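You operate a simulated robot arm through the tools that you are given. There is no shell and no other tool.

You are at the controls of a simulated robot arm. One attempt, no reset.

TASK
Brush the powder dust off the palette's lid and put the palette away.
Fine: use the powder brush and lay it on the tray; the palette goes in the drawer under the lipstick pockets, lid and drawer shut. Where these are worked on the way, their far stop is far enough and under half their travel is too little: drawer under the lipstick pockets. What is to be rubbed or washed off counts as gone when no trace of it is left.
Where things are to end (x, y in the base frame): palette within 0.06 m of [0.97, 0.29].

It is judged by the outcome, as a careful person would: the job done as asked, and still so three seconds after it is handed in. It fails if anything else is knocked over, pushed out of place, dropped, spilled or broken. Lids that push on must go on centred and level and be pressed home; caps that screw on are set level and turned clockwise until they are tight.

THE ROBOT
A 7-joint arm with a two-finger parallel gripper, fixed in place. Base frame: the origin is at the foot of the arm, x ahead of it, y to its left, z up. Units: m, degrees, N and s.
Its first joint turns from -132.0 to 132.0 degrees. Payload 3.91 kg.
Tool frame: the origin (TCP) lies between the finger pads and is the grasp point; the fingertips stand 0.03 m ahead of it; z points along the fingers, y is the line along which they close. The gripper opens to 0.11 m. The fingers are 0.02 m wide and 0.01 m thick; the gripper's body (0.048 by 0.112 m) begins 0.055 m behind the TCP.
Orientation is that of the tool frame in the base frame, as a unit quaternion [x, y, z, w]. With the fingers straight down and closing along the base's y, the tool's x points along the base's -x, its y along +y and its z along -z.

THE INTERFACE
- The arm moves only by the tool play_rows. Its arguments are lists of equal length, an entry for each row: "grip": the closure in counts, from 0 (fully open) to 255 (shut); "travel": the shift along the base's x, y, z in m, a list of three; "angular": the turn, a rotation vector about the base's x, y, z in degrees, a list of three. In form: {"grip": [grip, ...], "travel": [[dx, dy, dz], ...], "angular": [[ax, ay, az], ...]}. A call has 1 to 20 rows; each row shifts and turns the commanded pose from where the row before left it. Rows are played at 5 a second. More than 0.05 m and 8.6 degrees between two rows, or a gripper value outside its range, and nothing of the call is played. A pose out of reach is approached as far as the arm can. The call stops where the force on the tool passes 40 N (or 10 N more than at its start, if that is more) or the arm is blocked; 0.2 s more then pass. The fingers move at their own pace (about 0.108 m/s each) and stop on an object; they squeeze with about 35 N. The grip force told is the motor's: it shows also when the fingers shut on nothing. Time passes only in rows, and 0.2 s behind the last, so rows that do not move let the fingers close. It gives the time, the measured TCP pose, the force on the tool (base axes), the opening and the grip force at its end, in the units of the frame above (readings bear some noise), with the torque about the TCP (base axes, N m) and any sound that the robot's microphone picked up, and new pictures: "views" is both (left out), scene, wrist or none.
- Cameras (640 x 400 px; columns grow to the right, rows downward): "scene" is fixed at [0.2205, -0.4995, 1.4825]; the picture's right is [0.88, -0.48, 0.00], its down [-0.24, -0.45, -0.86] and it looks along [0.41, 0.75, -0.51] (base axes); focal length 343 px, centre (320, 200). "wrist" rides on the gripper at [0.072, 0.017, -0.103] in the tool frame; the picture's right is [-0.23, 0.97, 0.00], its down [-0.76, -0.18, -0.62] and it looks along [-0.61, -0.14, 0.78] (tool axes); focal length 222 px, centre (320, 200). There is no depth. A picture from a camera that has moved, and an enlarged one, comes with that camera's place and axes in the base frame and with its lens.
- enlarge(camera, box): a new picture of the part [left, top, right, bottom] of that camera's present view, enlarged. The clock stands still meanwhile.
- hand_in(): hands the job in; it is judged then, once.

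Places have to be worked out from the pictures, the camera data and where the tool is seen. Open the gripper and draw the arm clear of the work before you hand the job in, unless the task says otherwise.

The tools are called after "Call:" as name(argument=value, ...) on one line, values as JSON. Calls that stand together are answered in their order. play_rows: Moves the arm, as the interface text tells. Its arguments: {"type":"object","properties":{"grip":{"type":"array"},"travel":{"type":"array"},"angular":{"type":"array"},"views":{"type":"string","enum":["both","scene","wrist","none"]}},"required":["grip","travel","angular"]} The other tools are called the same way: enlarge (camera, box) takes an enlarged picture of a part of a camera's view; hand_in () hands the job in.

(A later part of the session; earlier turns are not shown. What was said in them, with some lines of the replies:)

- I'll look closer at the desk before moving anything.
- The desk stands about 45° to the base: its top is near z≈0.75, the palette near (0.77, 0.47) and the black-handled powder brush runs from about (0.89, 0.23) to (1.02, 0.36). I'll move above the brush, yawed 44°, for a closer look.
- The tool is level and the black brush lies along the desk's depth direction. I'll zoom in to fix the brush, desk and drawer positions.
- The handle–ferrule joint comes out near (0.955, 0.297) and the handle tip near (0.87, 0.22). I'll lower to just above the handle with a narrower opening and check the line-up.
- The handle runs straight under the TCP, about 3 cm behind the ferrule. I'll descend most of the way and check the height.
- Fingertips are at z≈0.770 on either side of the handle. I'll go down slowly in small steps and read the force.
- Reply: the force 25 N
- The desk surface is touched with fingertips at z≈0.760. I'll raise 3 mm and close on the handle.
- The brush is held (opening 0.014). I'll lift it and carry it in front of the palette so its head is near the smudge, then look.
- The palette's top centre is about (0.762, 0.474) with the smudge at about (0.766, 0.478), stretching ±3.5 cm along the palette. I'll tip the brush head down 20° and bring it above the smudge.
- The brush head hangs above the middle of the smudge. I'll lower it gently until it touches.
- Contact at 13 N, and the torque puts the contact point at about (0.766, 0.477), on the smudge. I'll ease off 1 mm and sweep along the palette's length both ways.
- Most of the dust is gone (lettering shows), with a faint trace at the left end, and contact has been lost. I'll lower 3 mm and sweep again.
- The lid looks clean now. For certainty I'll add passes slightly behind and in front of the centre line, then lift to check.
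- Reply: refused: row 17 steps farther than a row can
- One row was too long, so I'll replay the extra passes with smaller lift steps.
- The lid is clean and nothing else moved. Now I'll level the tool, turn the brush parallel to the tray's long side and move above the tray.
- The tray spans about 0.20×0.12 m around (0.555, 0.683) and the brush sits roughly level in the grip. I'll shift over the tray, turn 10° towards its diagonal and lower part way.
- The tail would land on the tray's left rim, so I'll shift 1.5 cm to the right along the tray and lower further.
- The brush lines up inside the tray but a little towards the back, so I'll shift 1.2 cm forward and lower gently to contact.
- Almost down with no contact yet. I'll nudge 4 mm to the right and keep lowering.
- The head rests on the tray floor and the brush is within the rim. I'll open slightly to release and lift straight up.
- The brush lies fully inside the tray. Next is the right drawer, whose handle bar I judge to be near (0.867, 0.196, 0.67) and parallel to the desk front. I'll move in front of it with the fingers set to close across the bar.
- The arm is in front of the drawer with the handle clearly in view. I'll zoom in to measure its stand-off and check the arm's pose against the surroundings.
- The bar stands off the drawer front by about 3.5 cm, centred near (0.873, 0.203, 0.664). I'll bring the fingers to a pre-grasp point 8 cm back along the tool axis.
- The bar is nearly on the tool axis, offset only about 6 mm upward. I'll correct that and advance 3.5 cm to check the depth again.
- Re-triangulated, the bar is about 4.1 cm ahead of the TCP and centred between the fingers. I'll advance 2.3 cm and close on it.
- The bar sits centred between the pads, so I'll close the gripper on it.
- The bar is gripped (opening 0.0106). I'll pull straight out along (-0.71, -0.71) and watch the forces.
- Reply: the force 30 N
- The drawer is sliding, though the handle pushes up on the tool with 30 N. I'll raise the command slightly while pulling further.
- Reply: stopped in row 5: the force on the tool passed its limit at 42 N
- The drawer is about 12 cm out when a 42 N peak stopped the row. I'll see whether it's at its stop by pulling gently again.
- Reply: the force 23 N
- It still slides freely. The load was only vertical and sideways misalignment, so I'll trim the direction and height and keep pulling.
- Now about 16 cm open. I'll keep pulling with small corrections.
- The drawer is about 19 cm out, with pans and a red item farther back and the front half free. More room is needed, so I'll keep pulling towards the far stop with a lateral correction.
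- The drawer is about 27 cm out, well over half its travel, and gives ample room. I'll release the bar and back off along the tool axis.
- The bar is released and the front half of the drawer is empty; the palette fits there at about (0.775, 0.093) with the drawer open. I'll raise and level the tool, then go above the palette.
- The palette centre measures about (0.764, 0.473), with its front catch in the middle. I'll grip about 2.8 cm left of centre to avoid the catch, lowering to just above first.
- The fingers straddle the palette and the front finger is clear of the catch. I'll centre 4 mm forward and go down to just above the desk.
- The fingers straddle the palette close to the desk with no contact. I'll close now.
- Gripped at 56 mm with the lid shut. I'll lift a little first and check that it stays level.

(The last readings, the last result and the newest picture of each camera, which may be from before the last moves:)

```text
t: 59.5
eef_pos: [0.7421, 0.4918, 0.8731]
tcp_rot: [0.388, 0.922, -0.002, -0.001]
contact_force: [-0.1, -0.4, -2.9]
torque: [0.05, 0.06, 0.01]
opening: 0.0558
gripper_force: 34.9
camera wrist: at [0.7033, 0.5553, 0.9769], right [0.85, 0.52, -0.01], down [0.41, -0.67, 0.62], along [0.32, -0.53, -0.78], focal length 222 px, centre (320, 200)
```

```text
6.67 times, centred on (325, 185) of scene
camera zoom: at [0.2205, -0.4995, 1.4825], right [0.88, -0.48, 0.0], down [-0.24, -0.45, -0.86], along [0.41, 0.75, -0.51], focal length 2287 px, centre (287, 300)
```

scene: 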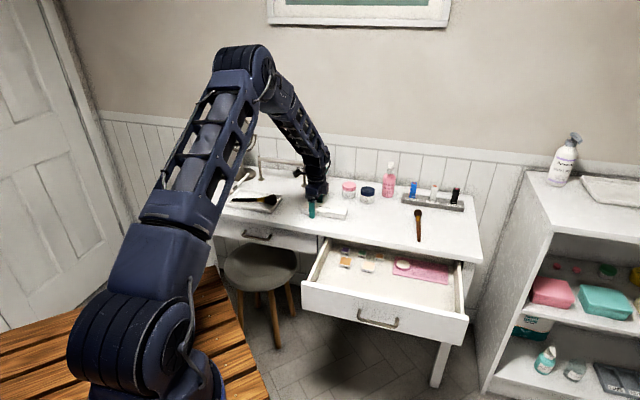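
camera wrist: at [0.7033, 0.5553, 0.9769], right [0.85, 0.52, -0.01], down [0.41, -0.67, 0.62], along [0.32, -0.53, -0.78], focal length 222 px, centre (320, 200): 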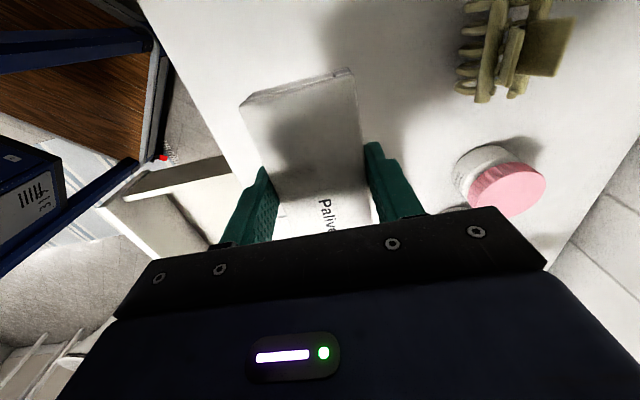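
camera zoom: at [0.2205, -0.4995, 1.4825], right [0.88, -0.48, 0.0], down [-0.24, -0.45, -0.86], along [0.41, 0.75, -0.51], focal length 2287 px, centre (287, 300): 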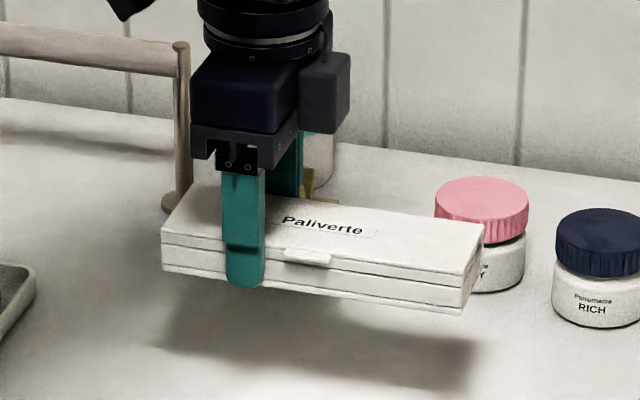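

The palette hangs level with its lid shut (about 0.3 kg). I'll carry it over the open drawer.

Call:
play_rows(grip=[255, 255, 255, 255, 255, 255, 255, 255, 255, 255, 255, 255], travel=[[0.0005, -0.02, 0], [0.001, -0.036, 0], [0.001, -0.036, 0], [0.001, -0.036, 0], [0.001, -0.036, 0], [0.001, -0.036, 0], [0.001, -0.036, 0], [0.001, -0.036, 0], [0.001, -0.036, 0], [0.001, -0.036, 0], [0.001, -0.033, 0], [0, 0, 0]], angular=[[0, 0, 0], [0, 0, 0], [0, 0, 0], [0, 0, 0], [0, 0, 0], [0, 0, 0], [0, 0, 0], [0, 0, 0], [0, 0, 0], [0, 0, 0], [0, 0, 0], [0, 0, 0]])

Call:
enlarge(camera="scene", box=[280, 200, 480, 340])

Call:
enlarge(camera="wrist", box=[130, 0, 530, 250])

```text
t: 62.0
eef_pos: [0.7526, 0.1136, 0.8743]
tcp_rot: [0.387, 0.922, -0.002, -0.002]
contact_force: [-1.0, -0.5, -2.1]
torque: [0.07, 0.06, 0.03]
opening: 0.0559
gripper_force: 35.0
camera wrist: at [0.7133, 0.1777, 0.9781], right [0.85, 0.52, -0.01], down [0.41, -0.67, 0.62], along [0.32, -0.53, -0.78], focal length 222 px, centre (320, 200)
```

scene: 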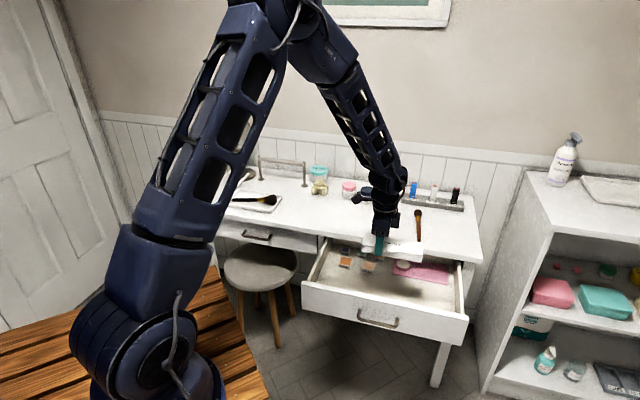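
wrist: 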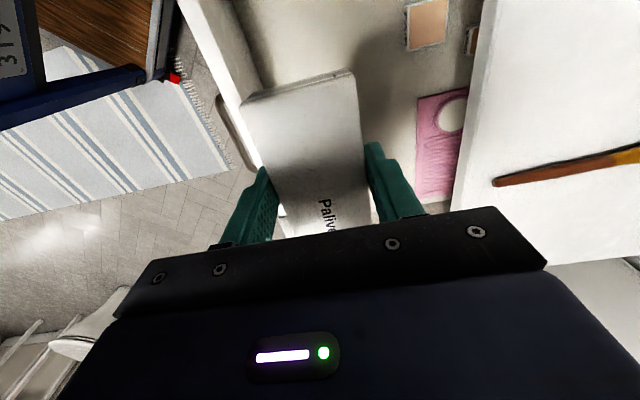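

```text
2.86 times, centred on (380, 270) of scene
camera zoom: at [0.2205, -0.4995, 1.4825], right [0.88, -0.48, 0.0], down [-0.24, -0.45, -0.86], along [0.41, 0.75, -0.51], focal length 980 px, centre (149, 0)
```

zoom: 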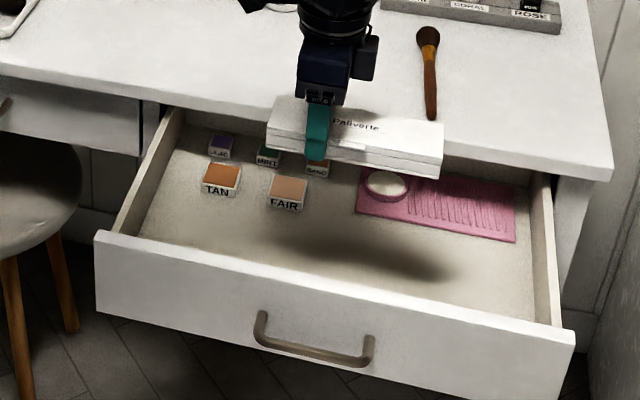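

```text
1.60 times, centred on (330, 125) of wrist
camera zoom: at [0.7133, 0.1777, 0.9781], right [0.85, 0.52, -0.01], down [0.41, -0.67, 0.62], along [0.32, -0.53, -0.78], focal length 355 px, centre (304, 320)
```

zoom: 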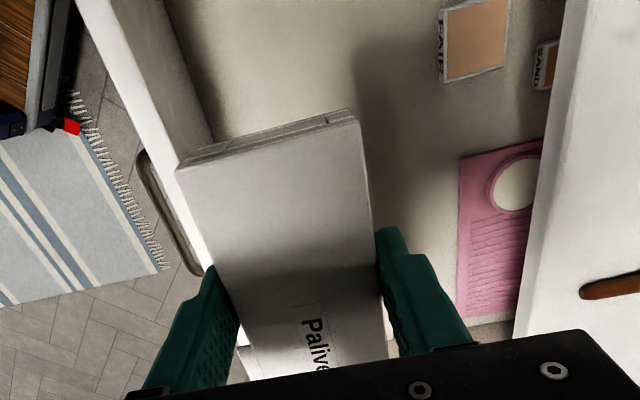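

The palette is over the free front part of the drawer, whose floor triangulates to z≈0.632. I'll shift 1.2 cm back for clearance from the front wall and lower it.

Call:
play_rows(grip=[255, 255, 255, 255, 255, 255, 255, 255], travel=[[0.0085, 0.0085, 0], [0, 0, -0.03], [0, 0, -0.03], [0, 0, -0.03], [0, 0, -0.03], [0, 0, -0.025], [0, 0, -0.02], [0, 0, 0]], angular=[[0, 0, 0], [0, 0, 0], [0, 0, 0], [0, 0, 0], [0, 0, 0], [0, 0, 0], [0, 0, 0], [0, 0, 0]])

Call:
enlarge(camera="scene", box=[280, 200, 480, 340])

```text
t: 63.9
eef_pos: [0.7591, 0.1242, 0.7098]
tcp_rot: [0.387, 0.922, -0.002, -0.002]
contact_force: [-0.2, -0.7, -2.5]
torque: [0.06, 0.04, 0.02]
opening: 0.0559
gripper_force: 34.9
camera wrist: at [0.7211, 0.1887, 0.8144], right [0.85, 0.52, -0.01], down [0.41, -0.67, 0.62], along [0.32, -0.53, -0.78], focal length 222 px, centre (320, 200)
```

scene: 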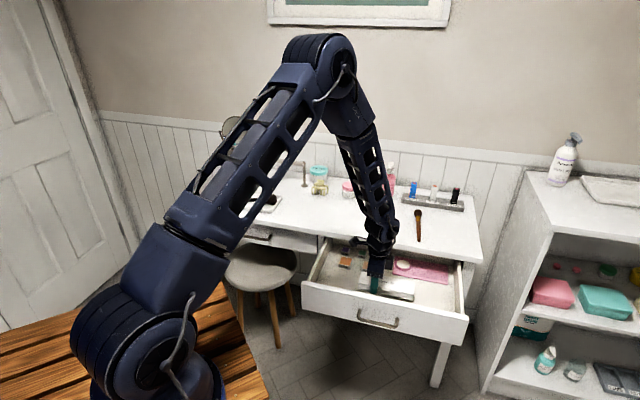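
wrist: 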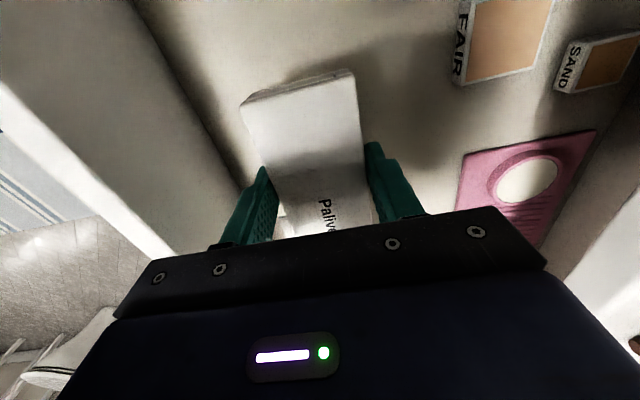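

```text
2.86 times, centred on (380, 270) of scene
camera zoom: at [0.2205, -0.4995, 1.4825], right [0.88, -0.48, 0.0], down [-0.24, -0.45, -0.86], along [0.41, 0.75, -0.51], focal length 980 px, centre (149, 0)
```

zoom: 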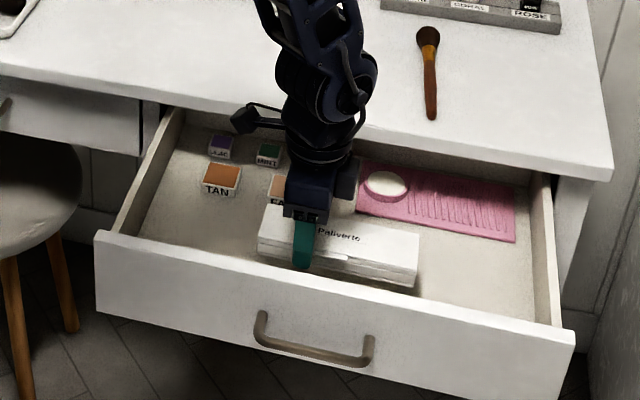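

Clearances look fine on all sides. I'll lower the rest in smaller steps until the palette touches the drawer floor.

Call:
play_rows(grip=[255, 255, 255, 255, 255], travel=[[0, 0, -0.015], [0, 0, -0.012], [0, 0, -0.007], [0, 0, -0.004], [0, 0, 0]], angular=[[0, 0, 0], [0, 0, 0], [0, 0, 0], [0, 0, 0], [0, 0, 0]], views="none")

```text
t: 65.0
eef_pos: [0.7619, 0.1245, 0.671]
tcp_rot: [0.387, 0.922, -0.003, -0.002]
contact_force: [0.4, 0.9, -3.1]
torque: [0.1, 0.08, 0.02]
opening: 0.0558
gripper_force: 35.1
```

Call:
play_rows(grip=[255, 255, 255, 255, 255], travel=[[0, 0, -0.002], [0, 0, -0.002], [0, 0, -0.002], [0, 0, -0.001], [0, 0, 0]], angular=[[0, 0, 0], [0, 0, 0], [0, 0, 0], [0, 0, 0], [0, 0, 0]])

Call:
enlarge(camera="scene", box=[320, 220, 440, 310])

```text
t: 66.1
eef_pos: [0.7621, 0.1247, 0.6667]
tcp_rot: [0.387, 0.922, -0.001, -0.001]
contact_force: [-1.0, 1.2, 14.2]
torque: [0.04, 0.12, -0.14]
opening: 0.0557
gripper_force: 34.9
stopped in row 5: the force on the tool passed its limit at 43 N (the readings are from after the stop); the commanded pose is now the measured one
camera wrist: at [0.7222, 0.1886, 0.7704], right [0.85, 0.52, 0.0], down [0.41, -0.67, 0.62], along [0.32, -0.53, -0.78], focal length 222 px, centre (320, 200)
```

scene: 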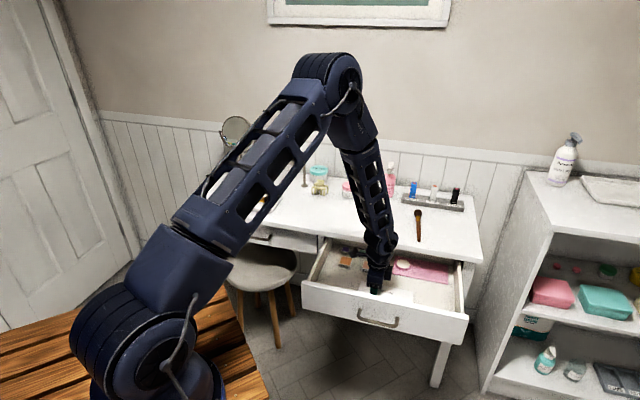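
wrist: 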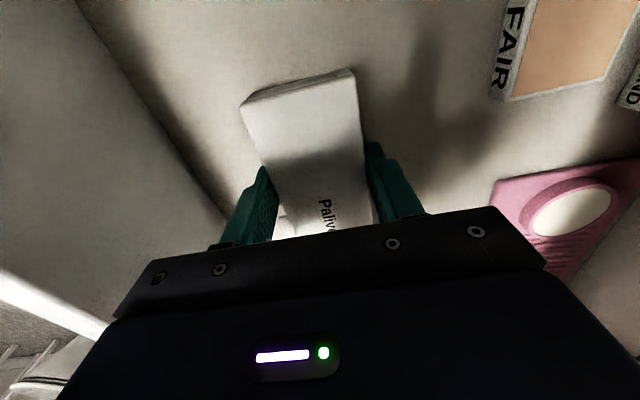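

```text
4.44 times, centred on (380, 265) of scene
camera zoom: at [0.2205, -0.4995, 1.4825], right [0.88, -0.48, 0.0], down [-0.24, -0.45, -0.86], along [0.41, 0.75, -0.51], focal length 1524 px, centre (53, -89)
```

zoom: 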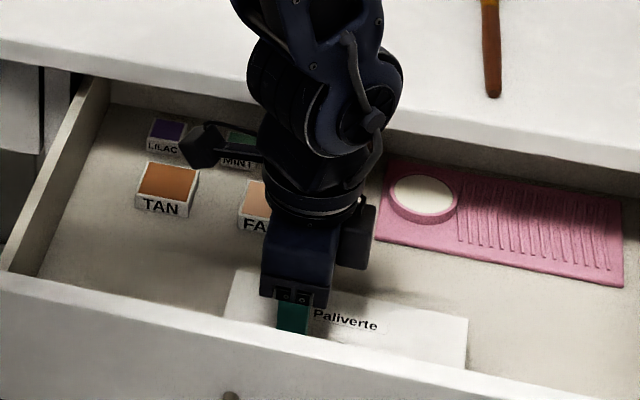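

The palette is on the drawer floor. I'll ease up 1 mm, open the fingers a little and lift straight out.

Call:
play_rows(grip=[255, 150, 95, 90, 90, 90, 90, 90, 90], travel=[[0, 0, 0.001], [0, 0, 0], [0, 0, 0], [0, 0, 0.01], [0, 0, 0.03], [0, 0, 0.04], [0, 0, 0.045], [0, 0, 0.045], [0, 0, 0.04]], angular=[[0, 0, 0], [0, 0, 0], [0, 0, 0], [0, 0, 0], [0, 0, 0], [0, 0, 0], [0, 0, 0], [0, 0, 0], [0, 0, 0]])

Call:
enlarge(camera="scene", box=[280, 200, 480, 340])

```text
t: 68.1
eef_pos: [0.7629, 0.1261, 0.8805]
tcp_rot: [0.386, 0.922, -0.003, 0.0]
contact_force: [0.1, 0.4, -0.9]
torque: [-0.05, 0.02, 0.0]
opening: 0.0712
gripper_force: 0.1
camera wrist: at [0.7233, 0.1901, 0.9839], right [0.85, 0.52, 0.0], down [0.41, -0.67, 0.62], along [0.32, -0.53, -0.78], focal length 222 px, centre (320, 200)
```

scene: 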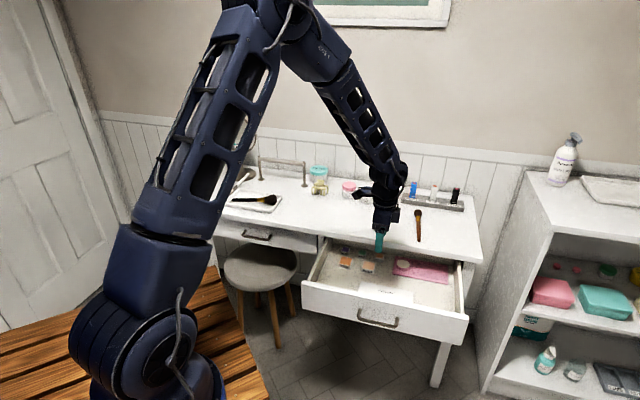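
wrist: 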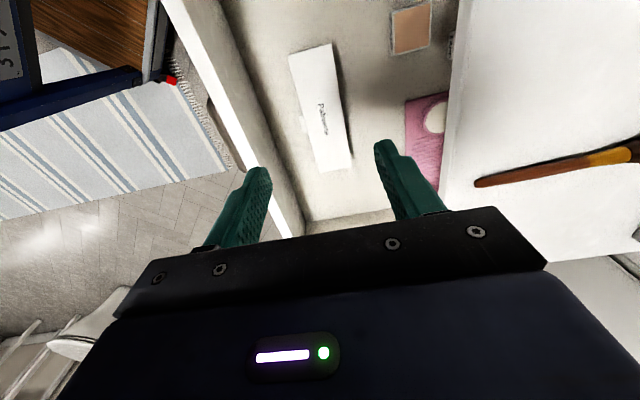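

```text
2.86 times, centred on (380, 270) of scene
camera zoom: at [0.2205, -0.4995, 1.4825], right [0.88, -0.48, 0.0], down [-0.24, -0.45, -0.86], along [0.41, 0.75, -0.51], focal length 980 px, centre (149, 0)
```

zoom: 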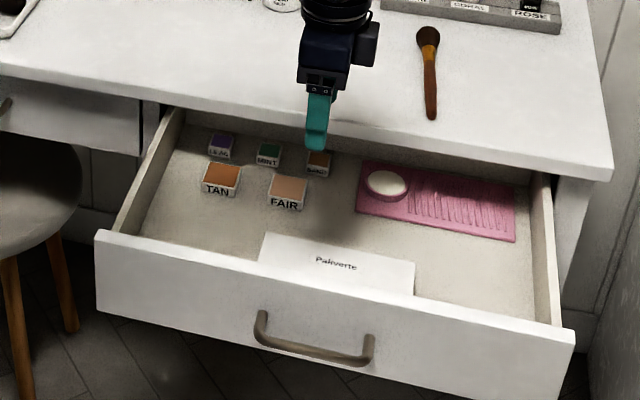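

The palette lies flat in the drawer with its lid shut, its centre about (0.78, 0.107), which comes to about (0.967, 0.296) once the drawer closes. I'll return by the same path to the handle to push the drawer shut.

Call:
play_rows(grip=[139, 139, 139, 139, 139, 139, 139], travel=[[-0.0272, -0.0323, 0.0085], [-0.0272, -0.0323, 0.0085], [-0.0272, -0.0323, 0.0085], [-0.0272, -0.0323, 0.0085], [-0.0272, -0.0323, 0.0085], [-0.027, -0.0325, 0.0085], [0, 0, 0]], angular=[[0, 0, 0], [0, 0, 0], [0, 0, 0], [0, 0, 0], [0, 0, 0], [0, 0, 0], [0, 0, 0]], views="none")

Call:
play_rows(grip=[139, 139, 139, 139, 139, 139, 139, 139, 139], travel=[[0, 0, -0.0237], [0, 0, -0.0237], [0, 0, -0.0237], [0, 0, -0.0237], [0, 0, -0.0237], [0, 0, -0.0237], [0, 0, -0.0237], [0, 0, -0.0237], [0, 0, 0]], angular=[[5.25, -5.355, 0], [5.25, -5.355, 0], [5.25, -5.355, 0], [5.25, -5.355, 0], [5.25, -5.355, 0], [5.25, -5.355, 0], [5.25, -5.355, 0], [5.25, -5.355, 0], [0, 0, 0]])

Call:
enlarge(camera="wrist", box=[230, 20, 430, 220])

```text
t: 69.7
eef_pos: [0.5991, -0.0699, 0.9277]
tcp_rot: [0.387, 0.922, -0.001, 0.0]
contact_force: [0.3, -0.2, 0.2]
torque: [-0.01, 0.01, -0.05]
opening: 0.0501
gripper_force: 0.0
```

```text
t: 71.7
eef_pos: [0.6, -0.0699, 0.7395]
tcp_rot: [0.335, 0.799, 0.46, 0.195]
contact_force: [0.6, -0.5, 0.4]
torque: [-0.03, -0.02, -0.02]
opening: 0.0501
gripper_force: 0.1
camera wrist: at [0.4902, -0.0743, 0.806], right [0.51, 0.18, 0.84], down [0.08, -0.98, 0.16], along [0.86, -0.01, -0.51], focal length 222 px, centre (320, 200)
```

scene: 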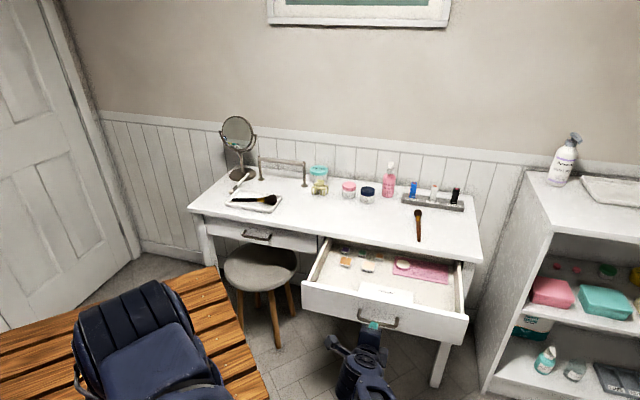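
wrist: 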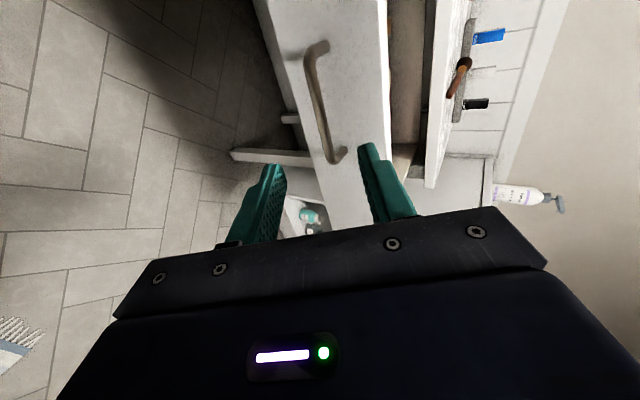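

```text
2.00 times, centred on (330, 120) of wrist
camera zoom: at [0.4902, -0.0743, 0.806], right [0.51, 0.18, 0.84], down [0.08, -0.98, 0.16], along [0.86, -0.01, -0.51], focal length 444 px, centre (300, 360)
```

zoom: 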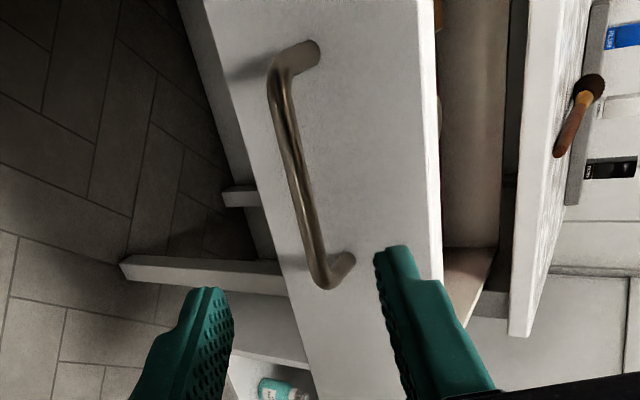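

Same pose as when I released the bar. I'll retrace the retreat to put the bar between the fingers and close.

Call:
play_rows(grip=[139, 139, 139, 139, 139, 200, 255, 255, 255], travel=[[0.02, 0.02, -0.018], [0.02, 0.0205, -0.014], [0.0122, 0.0123, -0.0095], [0.0125, 0.0123, -0.0095], [0, 0, 0], [0, 0, 0], [0, 0, 0], [0, 0, 0], [0, 0, 0]], angular=[[0, 0, 0], [0, 0, 0], [0, 0, 0], [0, 0, 0], [0, 0, 0], [0, 0, 0], [0, 0, 0], [0, 0, 0], [0, 0, 0]], views="wrist")

```text
t: 73.7
eef_pos: [0.6633, -0.0066, 0.6884]
tcp_rot: [0.335, 0.799, 0.46, 0.194]
contact_force: [1.4, -1.1, 9.5]
torque: [0.27, 0.04, 0.01]
opening: 0.0109
gripper_force: 45.5
camera wrist: at [0.5538, -0.0103, 0.7554], right [0.51, 0.18, 0.84], down [0.09, -0.98, 0.16], along [0.86, -0.01, -0.51], focal length 222 px, centre (320, 200)
```

wrist: 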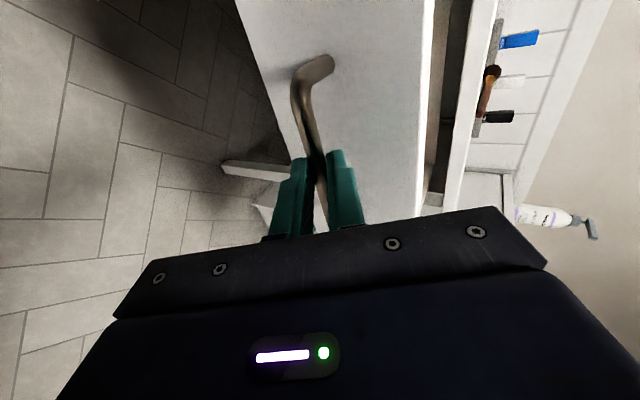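

The bar is gripped again. I'll push the drawer in gently in small steps and watch the forces.

Call:
play_rows(grip=[255, 255, 255, 255, 255, 255], travel=[[0.005, 0.005, 0.0005], [0.009, 0.0091, 0], [0.0099, 0.01, 0], [0.0099, 0.01, 0], [0.0099, 0.01, 0], [0, 0, 0]], angular=[[0, 0, 0], [0, 0, 0], [0, 0, 0], [0, 0, 0], [0, 0, 0], [0, 0, 0]], views="none")

```text
t: 75.1
eef_pos: [0.7072, 0.0388, 0.6882]
tcp_rot: [0.336, 0.799, 0.46, 0.194]
contact_force: [12.6, -11.3, 26.4]
torque: [0.43, -0.29, -0.19]
opening: 0.0107
gripper_force: 45.3
```

It's sliding in. I'll correct slightly (up and to the right) and continue.

Call:
play_rows(grip=[255, 255, 255, 255, 255, 255], travel=[[0.001, -0.001, 0.002], [0.0099, 0.0098, 0], [0.0099, 0.0098, 0], [0.0099, 0.0098, 0], [0.0099, 0.0098, 0], [0, 0, 0]], angular=[[0, 0, 0], [0, 0, 0], [0, 0, 0], [0, 0, 0], [0, 0, 0], [0, 0, 0]], views="scene")

```text
t: 76.5
eef_pos: [0.7463, 0.0766, 0.6893]
tcp_rot: [0.336, 0.799, 0.46, 0.193]
contact_force: [7.3, -9.1, -10.0]
torque: [0.04, 0.28, 0.2]
opening: 0.0109
gripper_force: 44.8
```

scene: 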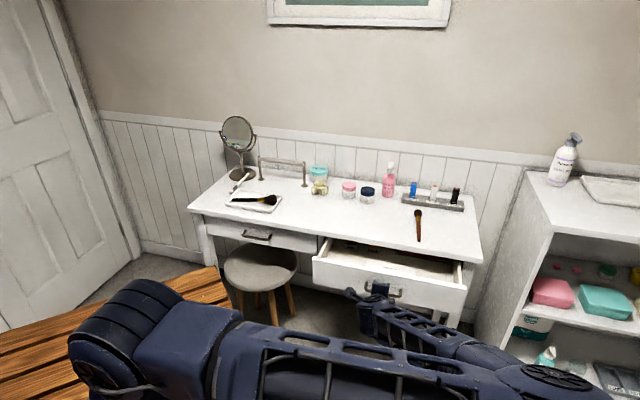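

Half way in with modest forces. I'll continue with small trims.

Call:
play_rows(grip=[255, 255, 255, 255, 255, 255], travel=[[0.0007, -0.0007, -0.0007], [0.0099, 0.0098, 0], [0.0099, 0.0099, 0], [0.0099, 0.0099, 0], [0.0099, 0.0099, 0], [0, 0, 0]], angular=[[0, 0, 0], [0, 0, 0], [0, 0, 0], [0, 0, 0], [0, 0, 0], [0, 0, 0]], views="none")

Call:
play_rows(grip=[255, 255, 255, 255], travel=[[0, 0, 0], [0.0099, 0.0099, 0], [0.0099, 0.0099, 0], [0, 0, 0]], angular=[[0, 0, 0], [0, 0, 0], [0, 0, 0], [0, 0, 0]], views="scene")

```text
t: 77.9
eef_pos: [0.7858, 0.1175, 0.6889]
tcp_rot: [0.335, 0.799, 0.461, 0.192]
contact_force: [-10.1, 11.0, 10.6]
torque: [0.6, 0.27, 0.81]
opening: 0.0107
gripper_force: 44.8
```

```text
t: 78.9
eef_pos: [0.8066, 0.1373, 0.6891]
tcp_rot: [0.335, 0.8, 0.46, 0.192]
contact_force: [-15.3, 14.4, -4.5]
torque: [0.09, 0.18, 0.15]
opening: 0.0108
gripper_force: 45.6
```

scene: 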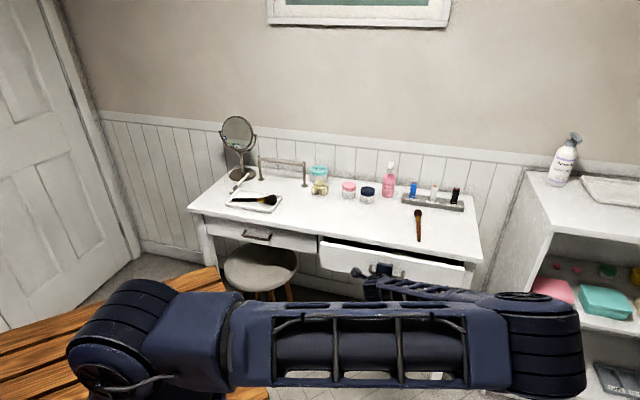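

About 6.5 cm remain. I'll trim left and push on towards the closed stop.

Call:
play_rows(grip=[255, 255, 255, 255, 255], travel=[[-0.0012, 0.0012, 0], [0.0099, 0.0101, 0], [0.0099, 0.0101, 0], [0.0099, 0.0101, 0], [0, 0, 0]], angular=[[0, 0, 0], [0, 0, 0], [0, 0, 0], [0, 0, 0], [0, 0, 0]], views="none")

Call:
play_rows(grip=[255, 255, 255, 255, 255], travel=[[0.005, 0.005, 0], [0.005, 0.005, 0], [0.004, 0.004, 0], [0.003, 0.003, 0], [0, 0, 0]], angular=[[0, 0, 0], [0, 0, 0], [0, 0, 0], [0, 0, 0], [0, 0, 0]], views="both")

```text
t: 80.1
eef_pos: [0.8368, 0.1665, 0.689]
tcp_rot: [0.335, 0.799, 0.461, 0.192]
contact_force: [-7.8, 9.0, -10.4]
torque: [-0.04, 0.22, -0.03]
opening: 0.0107
gripper_force: 44.7
```

```text
t: 81.1
eef_pos: [0.8512, 0.1814, 0.6887]
tcp_rot: [0.336, 0.799, 0.46, 0.193]
contact_force: [-11.0, -10.6, 12.0]
torque: [-0.13, -0.14, -0.53]
opening: 0.0109
gripper_force: 44.9
stopped in row 5: the force on the tool passed its limit at 42 N (the readings are from after the stop); the commanded pose is now the measured one
camera wrist: at [0.7418, 0.1777, 0.7556], right [0.51, 0.18, 0.84], down [0.08, -0.98, 0.16], along [0.86, -0.01, -0.52], focal length 222 px, centre (320, 200)
```

scene: 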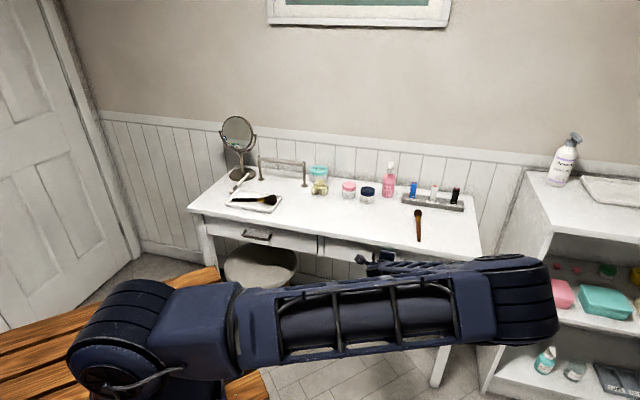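
wrist: 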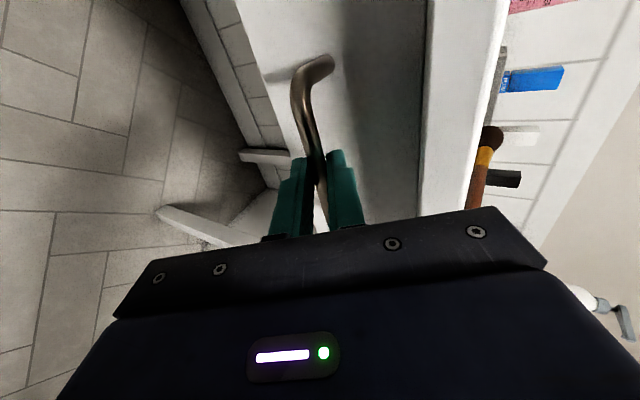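

The force now opposes along the closing direction and the position matches the original closed one, so it's at its stop. I'll give one more small press to confirm.

Call:
play_rows(grip=[255, 255, 255, 255], travel=[[0.0012, 0.0012, 0], [0.0012, 0.0012, 0], [0.001, 0.001, 0], [0, 0, 0]], angular=[[0, 0, 0], [0, 0, 0], [0, 0, 0], [0, 0, 0]], views="none")

Call:
enlarge(camera="scene", box=[300, 210, 500, 310])

```text
t: 81.9
eef_pos: [0.8528, 0.1827, 0.687]
tcp_rot: [0.337, 0.8, 0.458, 0.192]
contact_force: [-11.2, -7.6, 9.5]
torque: [-0.09, -0.11, -0.37]
opening: 0.0107
gripper_force: 45.1
stopped in row 3: the force on the tool passed its limit at 41 N (the readings are from after the stop); the commanded pose is now the measured one
```

```text
3.20 times, centred on (400, 260) of scene
camera zoom: at [0.2205, -0.4995, 1.4825], right [0.88, -0.48, 0.0], down [-0.24, -0.45, -0.86], along [0.41, 0.75, -0.51], focal length 1098 px, centre (64, 8)
```

zoom: 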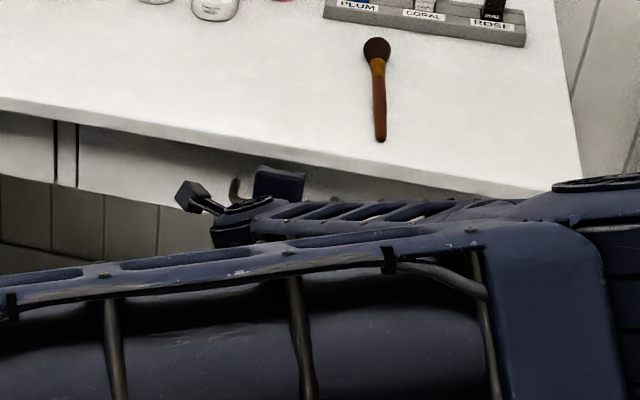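

The drawer is firmly shut. I'll open the fingers and back straight off along the tool axis.

Call:
play_rows(grip=[200, 145, 139, 139, 139, 139, 139, 139], travel=[[0, 0, 0], [0, 0, 0], [0, 0, 0], [-0.0122, -0.0122, 0.01], [-0.0122, -0.0122, 0.01], [-0.0122, -0.0122, 0.01], [-0.02, -0.02, 0.015], [-0.02, -0.02, 0.02]], angular=[[0, 0, 0], [0, 0, 0], [0, 0, 0], [0, 0, 0], [0, 0, 0], [0, 0, 0], [0, 0, 0], [0, 0, 0]])

```text
t: 83.7
eef_pos: [0.7754, 0.1095, 0.7523]
tcp_rot: [0.337, 0.8, 0.458, 0.191]
contact_force: [0.0, 0.4, 0.7]
torque: [0.01, -0.01, -0.06]
opening: 0.0499
gripper_force: 0.1
camera wrist: at [0.6669, 0.1047, 0.8193], right [0.51, 0.18, 0.84], down [0.09, -0.98, 0.16], along [0.85, -0.01, -0.52], focal length 222 px, centre (320, 200)
```

scene: 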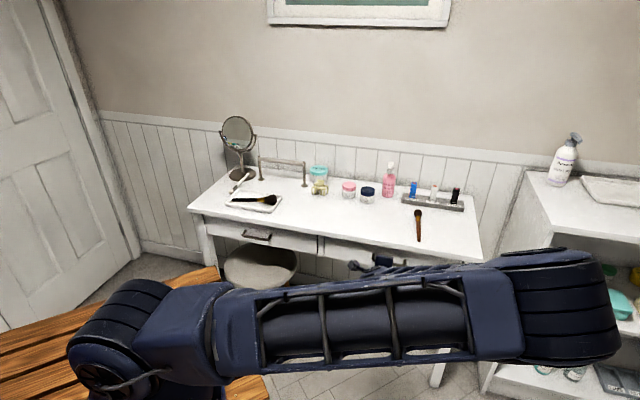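
wrist: 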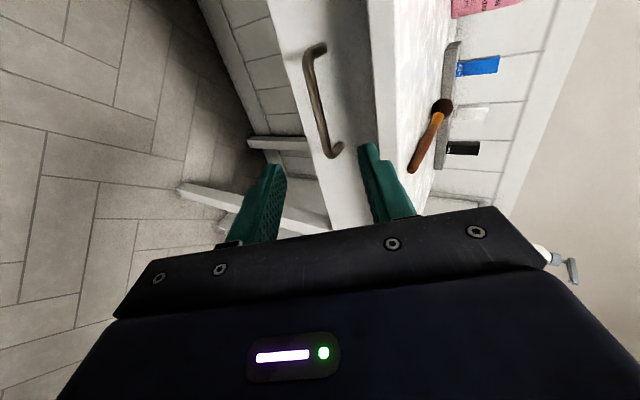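

The drawer stayed shut. I'll now raise and level the tool well clear of the desk, open the gripper, and make a final check.

Call:
play_rows(grip=[139, 100, 60, 20, 0, 0, 0, 0, 0, 0, 0, 0, 0, 0], travel=[[-0.02, -0.02, 0.02], [-0.02, -0.02, 0.025], [-0.02, -0.02, 0.025], [-0.02, -0.02, 0.025], [-0.01, -0.01, 0.025], [0, 0, 0.03], [0, 0, 0.03], [0, 0, 0.03], [-0.02, 0.02, 0.03], [-0.02, 0.03, 0.03], [-0.02, 0.03, 0.03], [-0.01, 0.03, 0.03], [0, 0.03, 0.03], [0, 0, 0]], angular=[[-5.25, 5.355, 0], [-5.25, 5.355, 0], [-5.25, 5.355, 0], [-5.25, 5.355, 0], [-5.25, 5.355, 0], [-5.25, 5.355, 0], [-5.25, 5.355, 0], [-5.25, 5.355, 0], [0, 0, 0], [0, 0, 0], [0, 0, 0], [0, 0, 0], [0, 0, 0], [0, 0, 0]])

Call:
enlarge(camera="scene", box=[180, 110, 500, 310])

Call:
enlarge(camera="scene", box=[300, 200, 490, 310])

```text
t: 86.7
eef_pos: [0.6162, 0.1595, 1.1139]
tcp_rot: [0.388, 0.922, -0.004, -0.002]
contact_force: [0.7, 0.5, 0.3]
torque: [0.01, -0.02, 0.03]
opening: 0.1101
gripper_force: 0.1
camera wrist: at [0.5777, 0.2237, 1.217], right [0.86, 0.52, -0.01], down [0.41, -0.67, 0.62], along [0.32, -0.54, -0.78], focal length 222 px, centre (320, 200)
```

scene: 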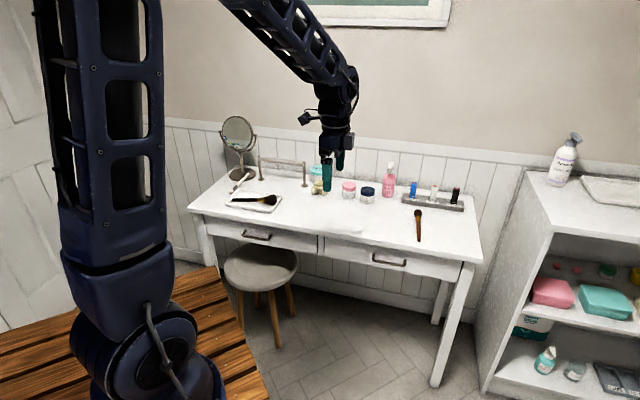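
wrist: 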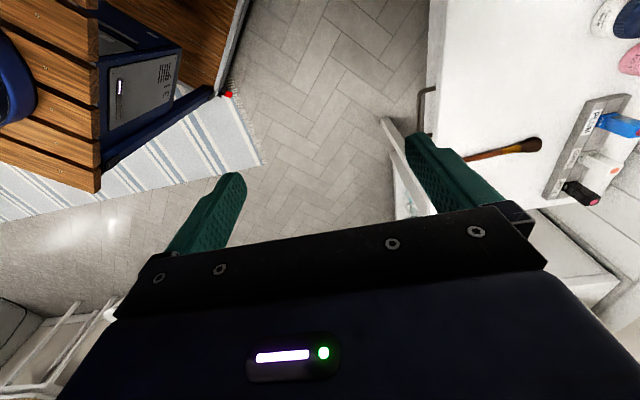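

```text
2.00 times, centred on (340, 210) of scene
camera zoom: at [0.2205, -0.4995, 1.4825], right [0.88, -0.48, 0.0], down [-0.24, -0.45, -0.86], along [0.41, 0.75, -0.51], focal length 686 px, centre (280, 180)
```

zoom: 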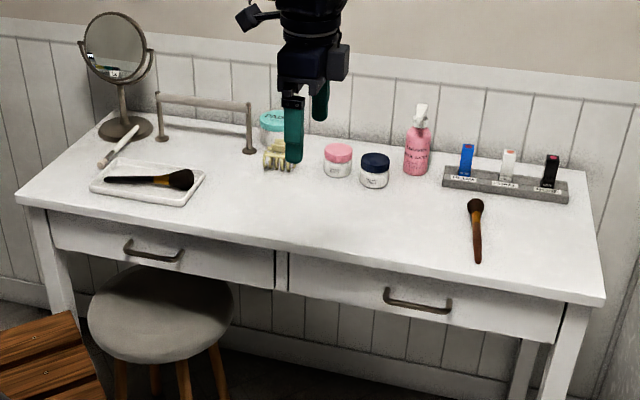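

```text
3.37 times, centred on (395, 255) of scene
camera zoom: at [0.2205, -0.4995, 1.4825], right [0.88, -0.48, 0.0], down [-0.24, -0.45, -0.86], along [0.41, 0.75, -0.51], focal length 1155 px, centre (67, 15)
```

zoom: 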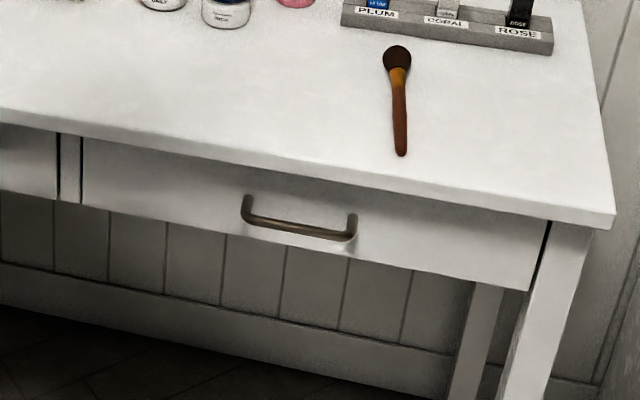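

Both drawers are flush, the brush is on the tray, the other items are where they were, and the arm is clear with the gripper open. I'm handing the job in.

Call:
hand_in()

```text
The job is handed in.
```

The palette's lid is brushed clean and the palette is in the right-hand drawer under the lipstick pockets. The job has been handed in, but I haven't been told the verdict.

- **Dust:** after the sweeps no trace showed in the close-up. The lid's lettering was clear and the lid stayed shut.
- **Brush:** I took the larger black-handled brush to be the powder brush. It lies inside the rim of the tray.
- **Palette:** it sits flat at the front of the drawer. I estimate its centre at about (0.967, 0.296), well within 0.06 m of the target. I worked that out from where I set it down and how far the drawer was out, since it can't be seen once shut.
- **Drawer:** I opened it about 27 cm without reaching its far stop. It is pushed back to its closed stop and looks flush.
- **Everything else:** the other items looked undisturbed in the final pictures. The pans and comb in the drawer were in place before I closed it. The arm is clear of the desk with the gripper open.
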